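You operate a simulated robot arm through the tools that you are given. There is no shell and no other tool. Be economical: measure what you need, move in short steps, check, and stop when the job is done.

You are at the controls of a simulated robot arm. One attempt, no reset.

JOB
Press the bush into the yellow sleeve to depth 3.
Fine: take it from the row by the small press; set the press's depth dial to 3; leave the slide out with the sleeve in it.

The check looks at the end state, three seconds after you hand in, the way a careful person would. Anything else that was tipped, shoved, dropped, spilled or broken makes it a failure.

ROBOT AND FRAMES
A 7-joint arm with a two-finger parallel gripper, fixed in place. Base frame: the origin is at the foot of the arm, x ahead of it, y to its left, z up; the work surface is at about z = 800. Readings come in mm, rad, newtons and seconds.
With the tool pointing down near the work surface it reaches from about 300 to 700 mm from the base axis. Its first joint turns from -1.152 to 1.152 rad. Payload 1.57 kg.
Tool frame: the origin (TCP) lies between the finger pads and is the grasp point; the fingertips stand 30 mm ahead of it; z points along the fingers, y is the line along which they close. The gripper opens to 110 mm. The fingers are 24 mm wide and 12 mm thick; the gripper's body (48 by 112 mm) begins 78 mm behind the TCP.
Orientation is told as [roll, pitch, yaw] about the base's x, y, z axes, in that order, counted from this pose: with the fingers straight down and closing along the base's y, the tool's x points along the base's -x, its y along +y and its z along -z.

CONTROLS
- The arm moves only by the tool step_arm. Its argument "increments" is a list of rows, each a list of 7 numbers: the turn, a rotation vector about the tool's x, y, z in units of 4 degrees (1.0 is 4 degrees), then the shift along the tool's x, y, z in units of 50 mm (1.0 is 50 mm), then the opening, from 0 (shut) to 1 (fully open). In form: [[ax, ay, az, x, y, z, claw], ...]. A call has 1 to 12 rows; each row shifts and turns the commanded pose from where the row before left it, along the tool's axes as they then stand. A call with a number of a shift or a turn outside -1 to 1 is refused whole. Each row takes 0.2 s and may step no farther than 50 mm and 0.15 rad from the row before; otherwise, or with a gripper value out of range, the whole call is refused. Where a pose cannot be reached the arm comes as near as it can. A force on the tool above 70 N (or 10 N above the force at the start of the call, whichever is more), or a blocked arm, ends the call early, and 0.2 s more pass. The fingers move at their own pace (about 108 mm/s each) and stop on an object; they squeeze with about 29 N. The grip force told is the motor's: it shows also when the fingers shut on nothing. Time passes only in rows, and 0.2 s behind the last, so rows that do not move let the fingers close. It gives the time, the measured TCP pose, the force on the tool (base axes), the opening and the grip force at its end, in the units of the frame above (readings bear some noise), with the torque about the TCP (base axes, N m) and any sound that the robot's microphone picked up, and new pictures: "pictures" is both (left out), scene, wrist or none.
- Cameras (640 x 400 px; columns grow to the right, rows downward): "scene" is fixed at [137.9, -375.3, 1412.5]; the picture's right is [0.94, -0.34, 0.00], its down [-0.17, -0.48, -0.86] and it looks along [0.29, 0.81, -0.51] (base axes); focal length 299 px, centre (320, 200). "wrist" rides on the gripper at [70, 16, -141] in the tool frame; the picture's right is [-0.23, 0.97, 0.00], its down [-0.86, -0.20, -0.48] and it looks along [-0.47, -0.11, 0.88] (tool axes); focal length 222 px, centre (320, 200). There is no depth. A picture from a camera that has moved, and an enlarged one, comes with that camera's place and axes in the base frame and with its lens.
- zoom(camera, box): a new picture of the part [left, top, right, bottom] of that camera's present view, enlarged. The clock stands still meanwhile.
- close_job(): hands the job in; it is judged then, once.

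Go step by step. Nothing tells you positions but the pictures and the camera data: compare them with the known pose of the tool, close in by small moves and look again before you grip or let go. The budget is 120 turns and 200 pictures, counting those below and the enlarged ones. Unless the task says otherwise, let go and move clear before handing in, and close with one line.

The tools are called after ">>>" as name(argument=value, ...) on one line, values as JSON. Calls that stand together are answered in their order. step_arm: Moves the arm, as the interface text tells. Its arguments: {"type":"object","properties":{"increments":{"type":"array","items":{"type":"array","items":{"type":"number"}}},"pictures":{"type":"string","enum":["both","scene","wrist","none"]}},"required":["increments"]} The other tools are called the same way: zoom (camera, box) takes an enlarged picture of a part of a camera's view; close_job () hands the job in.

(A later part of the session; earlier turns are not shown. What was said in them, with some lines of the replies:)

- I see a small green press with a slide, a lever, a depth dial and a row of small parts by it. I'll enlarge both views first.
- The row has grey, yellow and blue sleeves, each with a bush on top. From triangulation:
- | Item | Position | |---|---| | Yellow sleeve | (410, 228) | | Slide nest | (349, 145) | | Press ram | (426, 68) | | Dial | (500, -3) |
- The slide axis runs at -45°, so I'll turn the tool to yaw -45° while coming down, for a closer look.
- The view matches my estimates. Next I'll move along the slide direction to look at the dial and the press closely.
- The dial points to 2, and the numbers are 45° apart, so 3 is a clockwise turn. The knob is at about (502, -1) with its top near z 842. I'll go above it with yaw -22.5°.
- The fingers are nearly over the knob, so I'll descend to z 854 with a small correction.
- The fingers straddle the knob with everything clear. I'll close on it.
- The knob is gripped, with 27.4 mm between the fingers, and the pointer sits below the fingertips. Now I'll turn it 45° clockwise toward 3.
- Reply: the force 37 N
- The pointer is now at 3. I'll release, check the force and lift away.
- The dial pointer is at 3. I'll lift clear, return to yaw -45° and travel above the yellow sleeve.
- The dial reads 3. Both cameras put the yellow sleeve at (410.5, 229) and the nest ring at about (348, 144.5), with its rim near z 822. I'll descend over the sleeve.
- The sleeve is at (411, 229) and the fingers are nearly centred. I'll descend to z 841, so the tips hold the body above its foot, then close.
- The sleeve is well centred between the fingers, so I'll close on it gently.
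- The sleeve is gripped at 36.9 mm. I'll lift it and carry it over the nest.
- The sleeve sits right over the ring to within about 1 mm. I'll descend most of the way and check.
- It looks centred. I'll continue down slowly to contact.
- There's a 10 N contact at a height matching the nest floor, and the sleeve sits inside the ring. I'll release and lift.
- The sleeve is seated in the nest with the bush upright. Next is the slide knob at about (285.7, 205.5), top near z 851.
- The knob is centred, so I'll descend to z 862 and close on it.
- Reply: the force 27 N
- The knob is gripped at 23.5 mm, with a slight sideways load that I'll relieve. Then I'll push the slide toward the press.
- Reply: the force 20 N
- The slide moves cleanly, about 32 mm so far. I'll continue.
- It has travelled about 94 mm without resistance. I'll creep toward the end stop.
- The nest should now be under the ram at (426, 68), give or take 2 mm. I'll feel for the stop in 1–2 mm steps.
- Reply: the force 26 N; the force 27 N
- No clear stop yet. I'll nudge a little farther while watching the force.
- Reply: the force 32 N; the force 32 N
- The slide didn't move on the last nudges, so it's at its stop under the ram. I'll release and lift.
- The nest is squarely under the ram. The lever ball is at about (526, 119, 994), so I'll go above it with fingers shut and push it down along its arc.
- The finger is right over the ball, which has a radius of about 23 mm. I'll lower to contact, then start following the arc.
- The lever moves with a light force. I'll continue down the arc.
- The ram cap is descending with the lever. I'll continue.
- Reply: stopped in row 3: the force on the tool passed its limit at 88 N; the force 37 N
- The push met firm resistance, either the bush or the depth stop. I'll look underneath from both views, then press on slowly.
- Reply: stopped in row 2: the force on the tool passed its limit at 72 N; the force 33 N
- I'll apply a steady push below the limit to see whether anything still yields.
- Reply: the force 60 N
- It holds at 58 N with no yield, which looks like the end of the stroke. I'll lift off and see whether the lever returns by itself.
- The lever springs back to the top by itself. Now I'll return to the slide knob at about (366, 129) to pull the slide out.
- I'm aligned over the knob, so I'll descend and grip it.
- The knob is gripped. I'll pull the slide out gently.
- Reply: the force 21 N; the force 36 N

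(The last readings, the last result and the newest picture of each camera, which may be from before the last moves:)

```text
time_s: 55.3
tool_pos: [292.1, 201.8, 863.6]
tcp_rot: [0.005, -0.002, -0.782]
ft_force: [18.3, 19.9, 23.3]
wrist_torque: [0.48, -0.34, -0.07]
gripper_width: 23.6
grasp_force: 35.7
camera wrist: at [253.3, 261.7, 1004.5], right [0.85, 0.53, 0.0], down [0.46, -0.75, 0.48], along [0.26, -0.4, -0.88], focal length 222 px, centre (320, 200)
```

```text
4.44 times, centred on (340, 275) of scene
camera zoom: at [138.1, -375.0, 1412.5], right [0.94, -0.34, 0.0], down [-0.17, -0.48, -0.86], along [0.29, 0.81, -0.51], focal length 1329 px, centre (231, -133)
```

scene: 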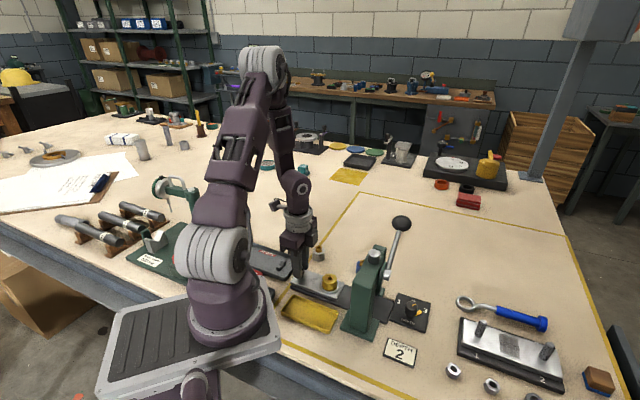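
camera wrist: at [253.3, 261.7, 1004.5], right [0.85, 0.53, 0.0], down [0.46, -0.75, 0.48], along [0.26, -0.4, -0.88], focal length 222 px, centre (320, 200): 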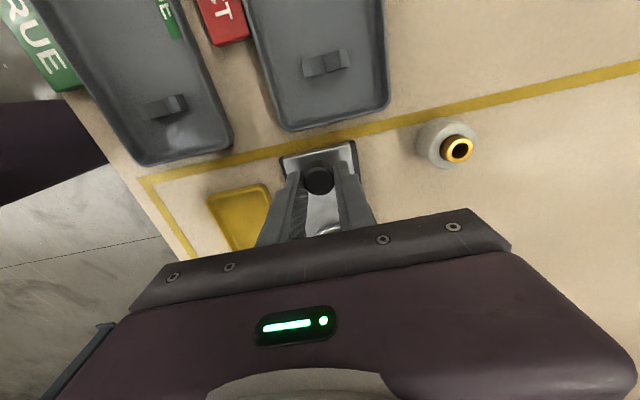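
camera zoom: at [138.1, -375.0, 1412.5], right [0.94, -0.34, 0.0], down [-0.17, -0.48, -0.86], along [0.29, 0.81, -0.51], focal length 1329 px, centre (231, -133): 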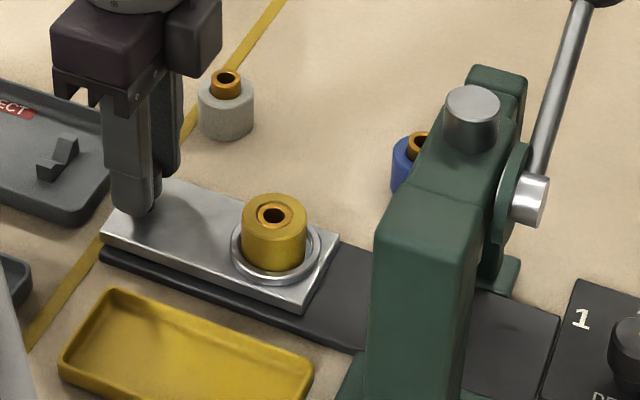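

The bush is now pressed in, about flush with the sleeve's top. I'll pull the last few millimetres so the slide is fully out.

>>> step_arm(increments=[[0, 0, 0, 0.06, 0.02, 0, 0.1], [0, 0, 0, 0.06, 0, 0, 0.1], [0, 0, 0, 0.03, 0, 0, 0.1], [0, 0, 0, 0, 0, 0, 0.1]], pictures="none")

```text
time_s: 56.3
tool_pos: [289.2, 207.0, 863.4]
tcp_rot: [0.001, -0.003, -0.784]
ft_force: [27.8, -2.8, -7.9]
wrist_torque: [-0.2, -0.66, -0.11]
gripper_width: 23.7
grasp_force: 35.2
```

A 21 N reaction shows the outer stop has been reached. I'll release and lift clear.

>>> step_arm(increments=[[0, 0, 0, -0.03, 0.01, 0, 0.1], [0, 0, 0, 0, 0, 0, 0.4], [0, 0, 0, 0, 0, 0, 0.5], [0, 0, 0, 0, 0, -0.3, 0.5], [0, 0, 0, 0, 0, -0.6, 0.5], [0, 0, 0, 0, 0, -0.8, 0.5], [0, 0, 0, 0, 0, -0.8, 0.5], [0, 0, 0, 0, 0, -0.8, 0.5], [0, 0, 0, 0, 0, 0, 0.5]])

>>> zoom(camera="scene", box=[280, 230, 400, 320])

>>> zoom(camera="wrist", box=[220, 100, 420, 225])

>>> zoom(camera="scene", box=[305, 260, 355, 300])

```text
time_s: 58.3
tool_pos: [286.7, 205.6, 1027.6]
tcp_rot: [0.0, 0.0, -0.782]
ft_force: [-0.9, 0.5, -0.3]
wrist_torque: [0.0, -0.03, -0.01]
gripper_width: 54.9
grasp_force: 0.0
camera wrist: at [247.8, 266.0, 1168.1], right [0.85, 0.53, 0.0], down [0.47, -0.74, 0.48], along [0.25, -0.41, -0.88], focal length 222 px, centre (320, 200)
```

scene: 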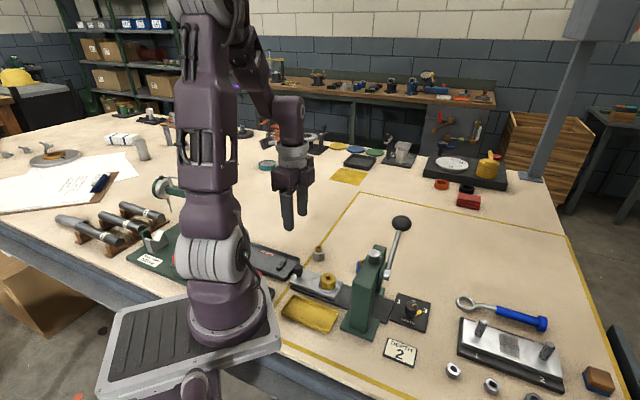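
wrist: 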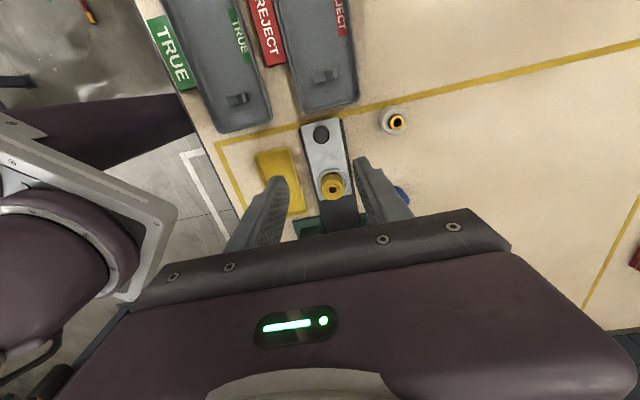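

```text
4.44 times, centred on (340, 275) of scene
camera zoom: at [137.9, -375.3, 1412.5], right [0.94, -0.34, 0.0], down [-0.17, -0.48, -0.86], along [0.29, 0.81, -0.51], focal length 1329 px, centre (231, -133)
```

zoom: 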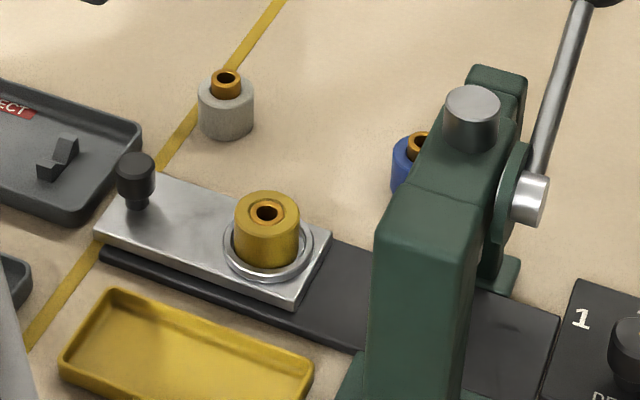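

```text
3.20 times, centred on (320, 162) of wrist
camera zoom: at [247.8, 266.0, 1168.1], right [0.85, 0.53, 0.0], down [0.47, -0.74, 0.48], along [0.25, -0.41, -0.88], focal length 711 px, centre (320, 320)
```

zoom: 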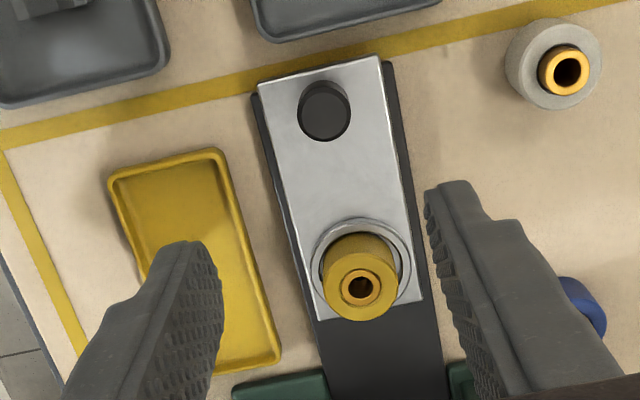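

```text
10.00 times, centred on (330, 280) of scene
camera zoom: at [137.9, -375.3, 1412.5], right [0.94, -0.34, 0.0], down [-0.17, -0.48, -0.86], along [0.29, 0.81, -0.51], focal length 2989 px, centre (220, -600)
```

zoom: 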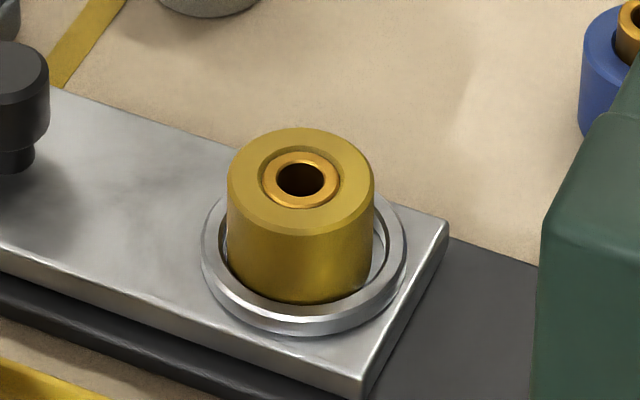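

The bush sits nearly flush, the press met a firm stop with the dial at 3, and the slide is fully out with the sleeve in it. The arm is clear and nothing else was disturbed, so I'll hand in.

>>> close_job()

```text
The job is handed in.
```

I pressed the bush into the yellow sleeve with the dial at 3, down to a firm stop; the slide is out with the sleeve in its nest, and the job is handed in.
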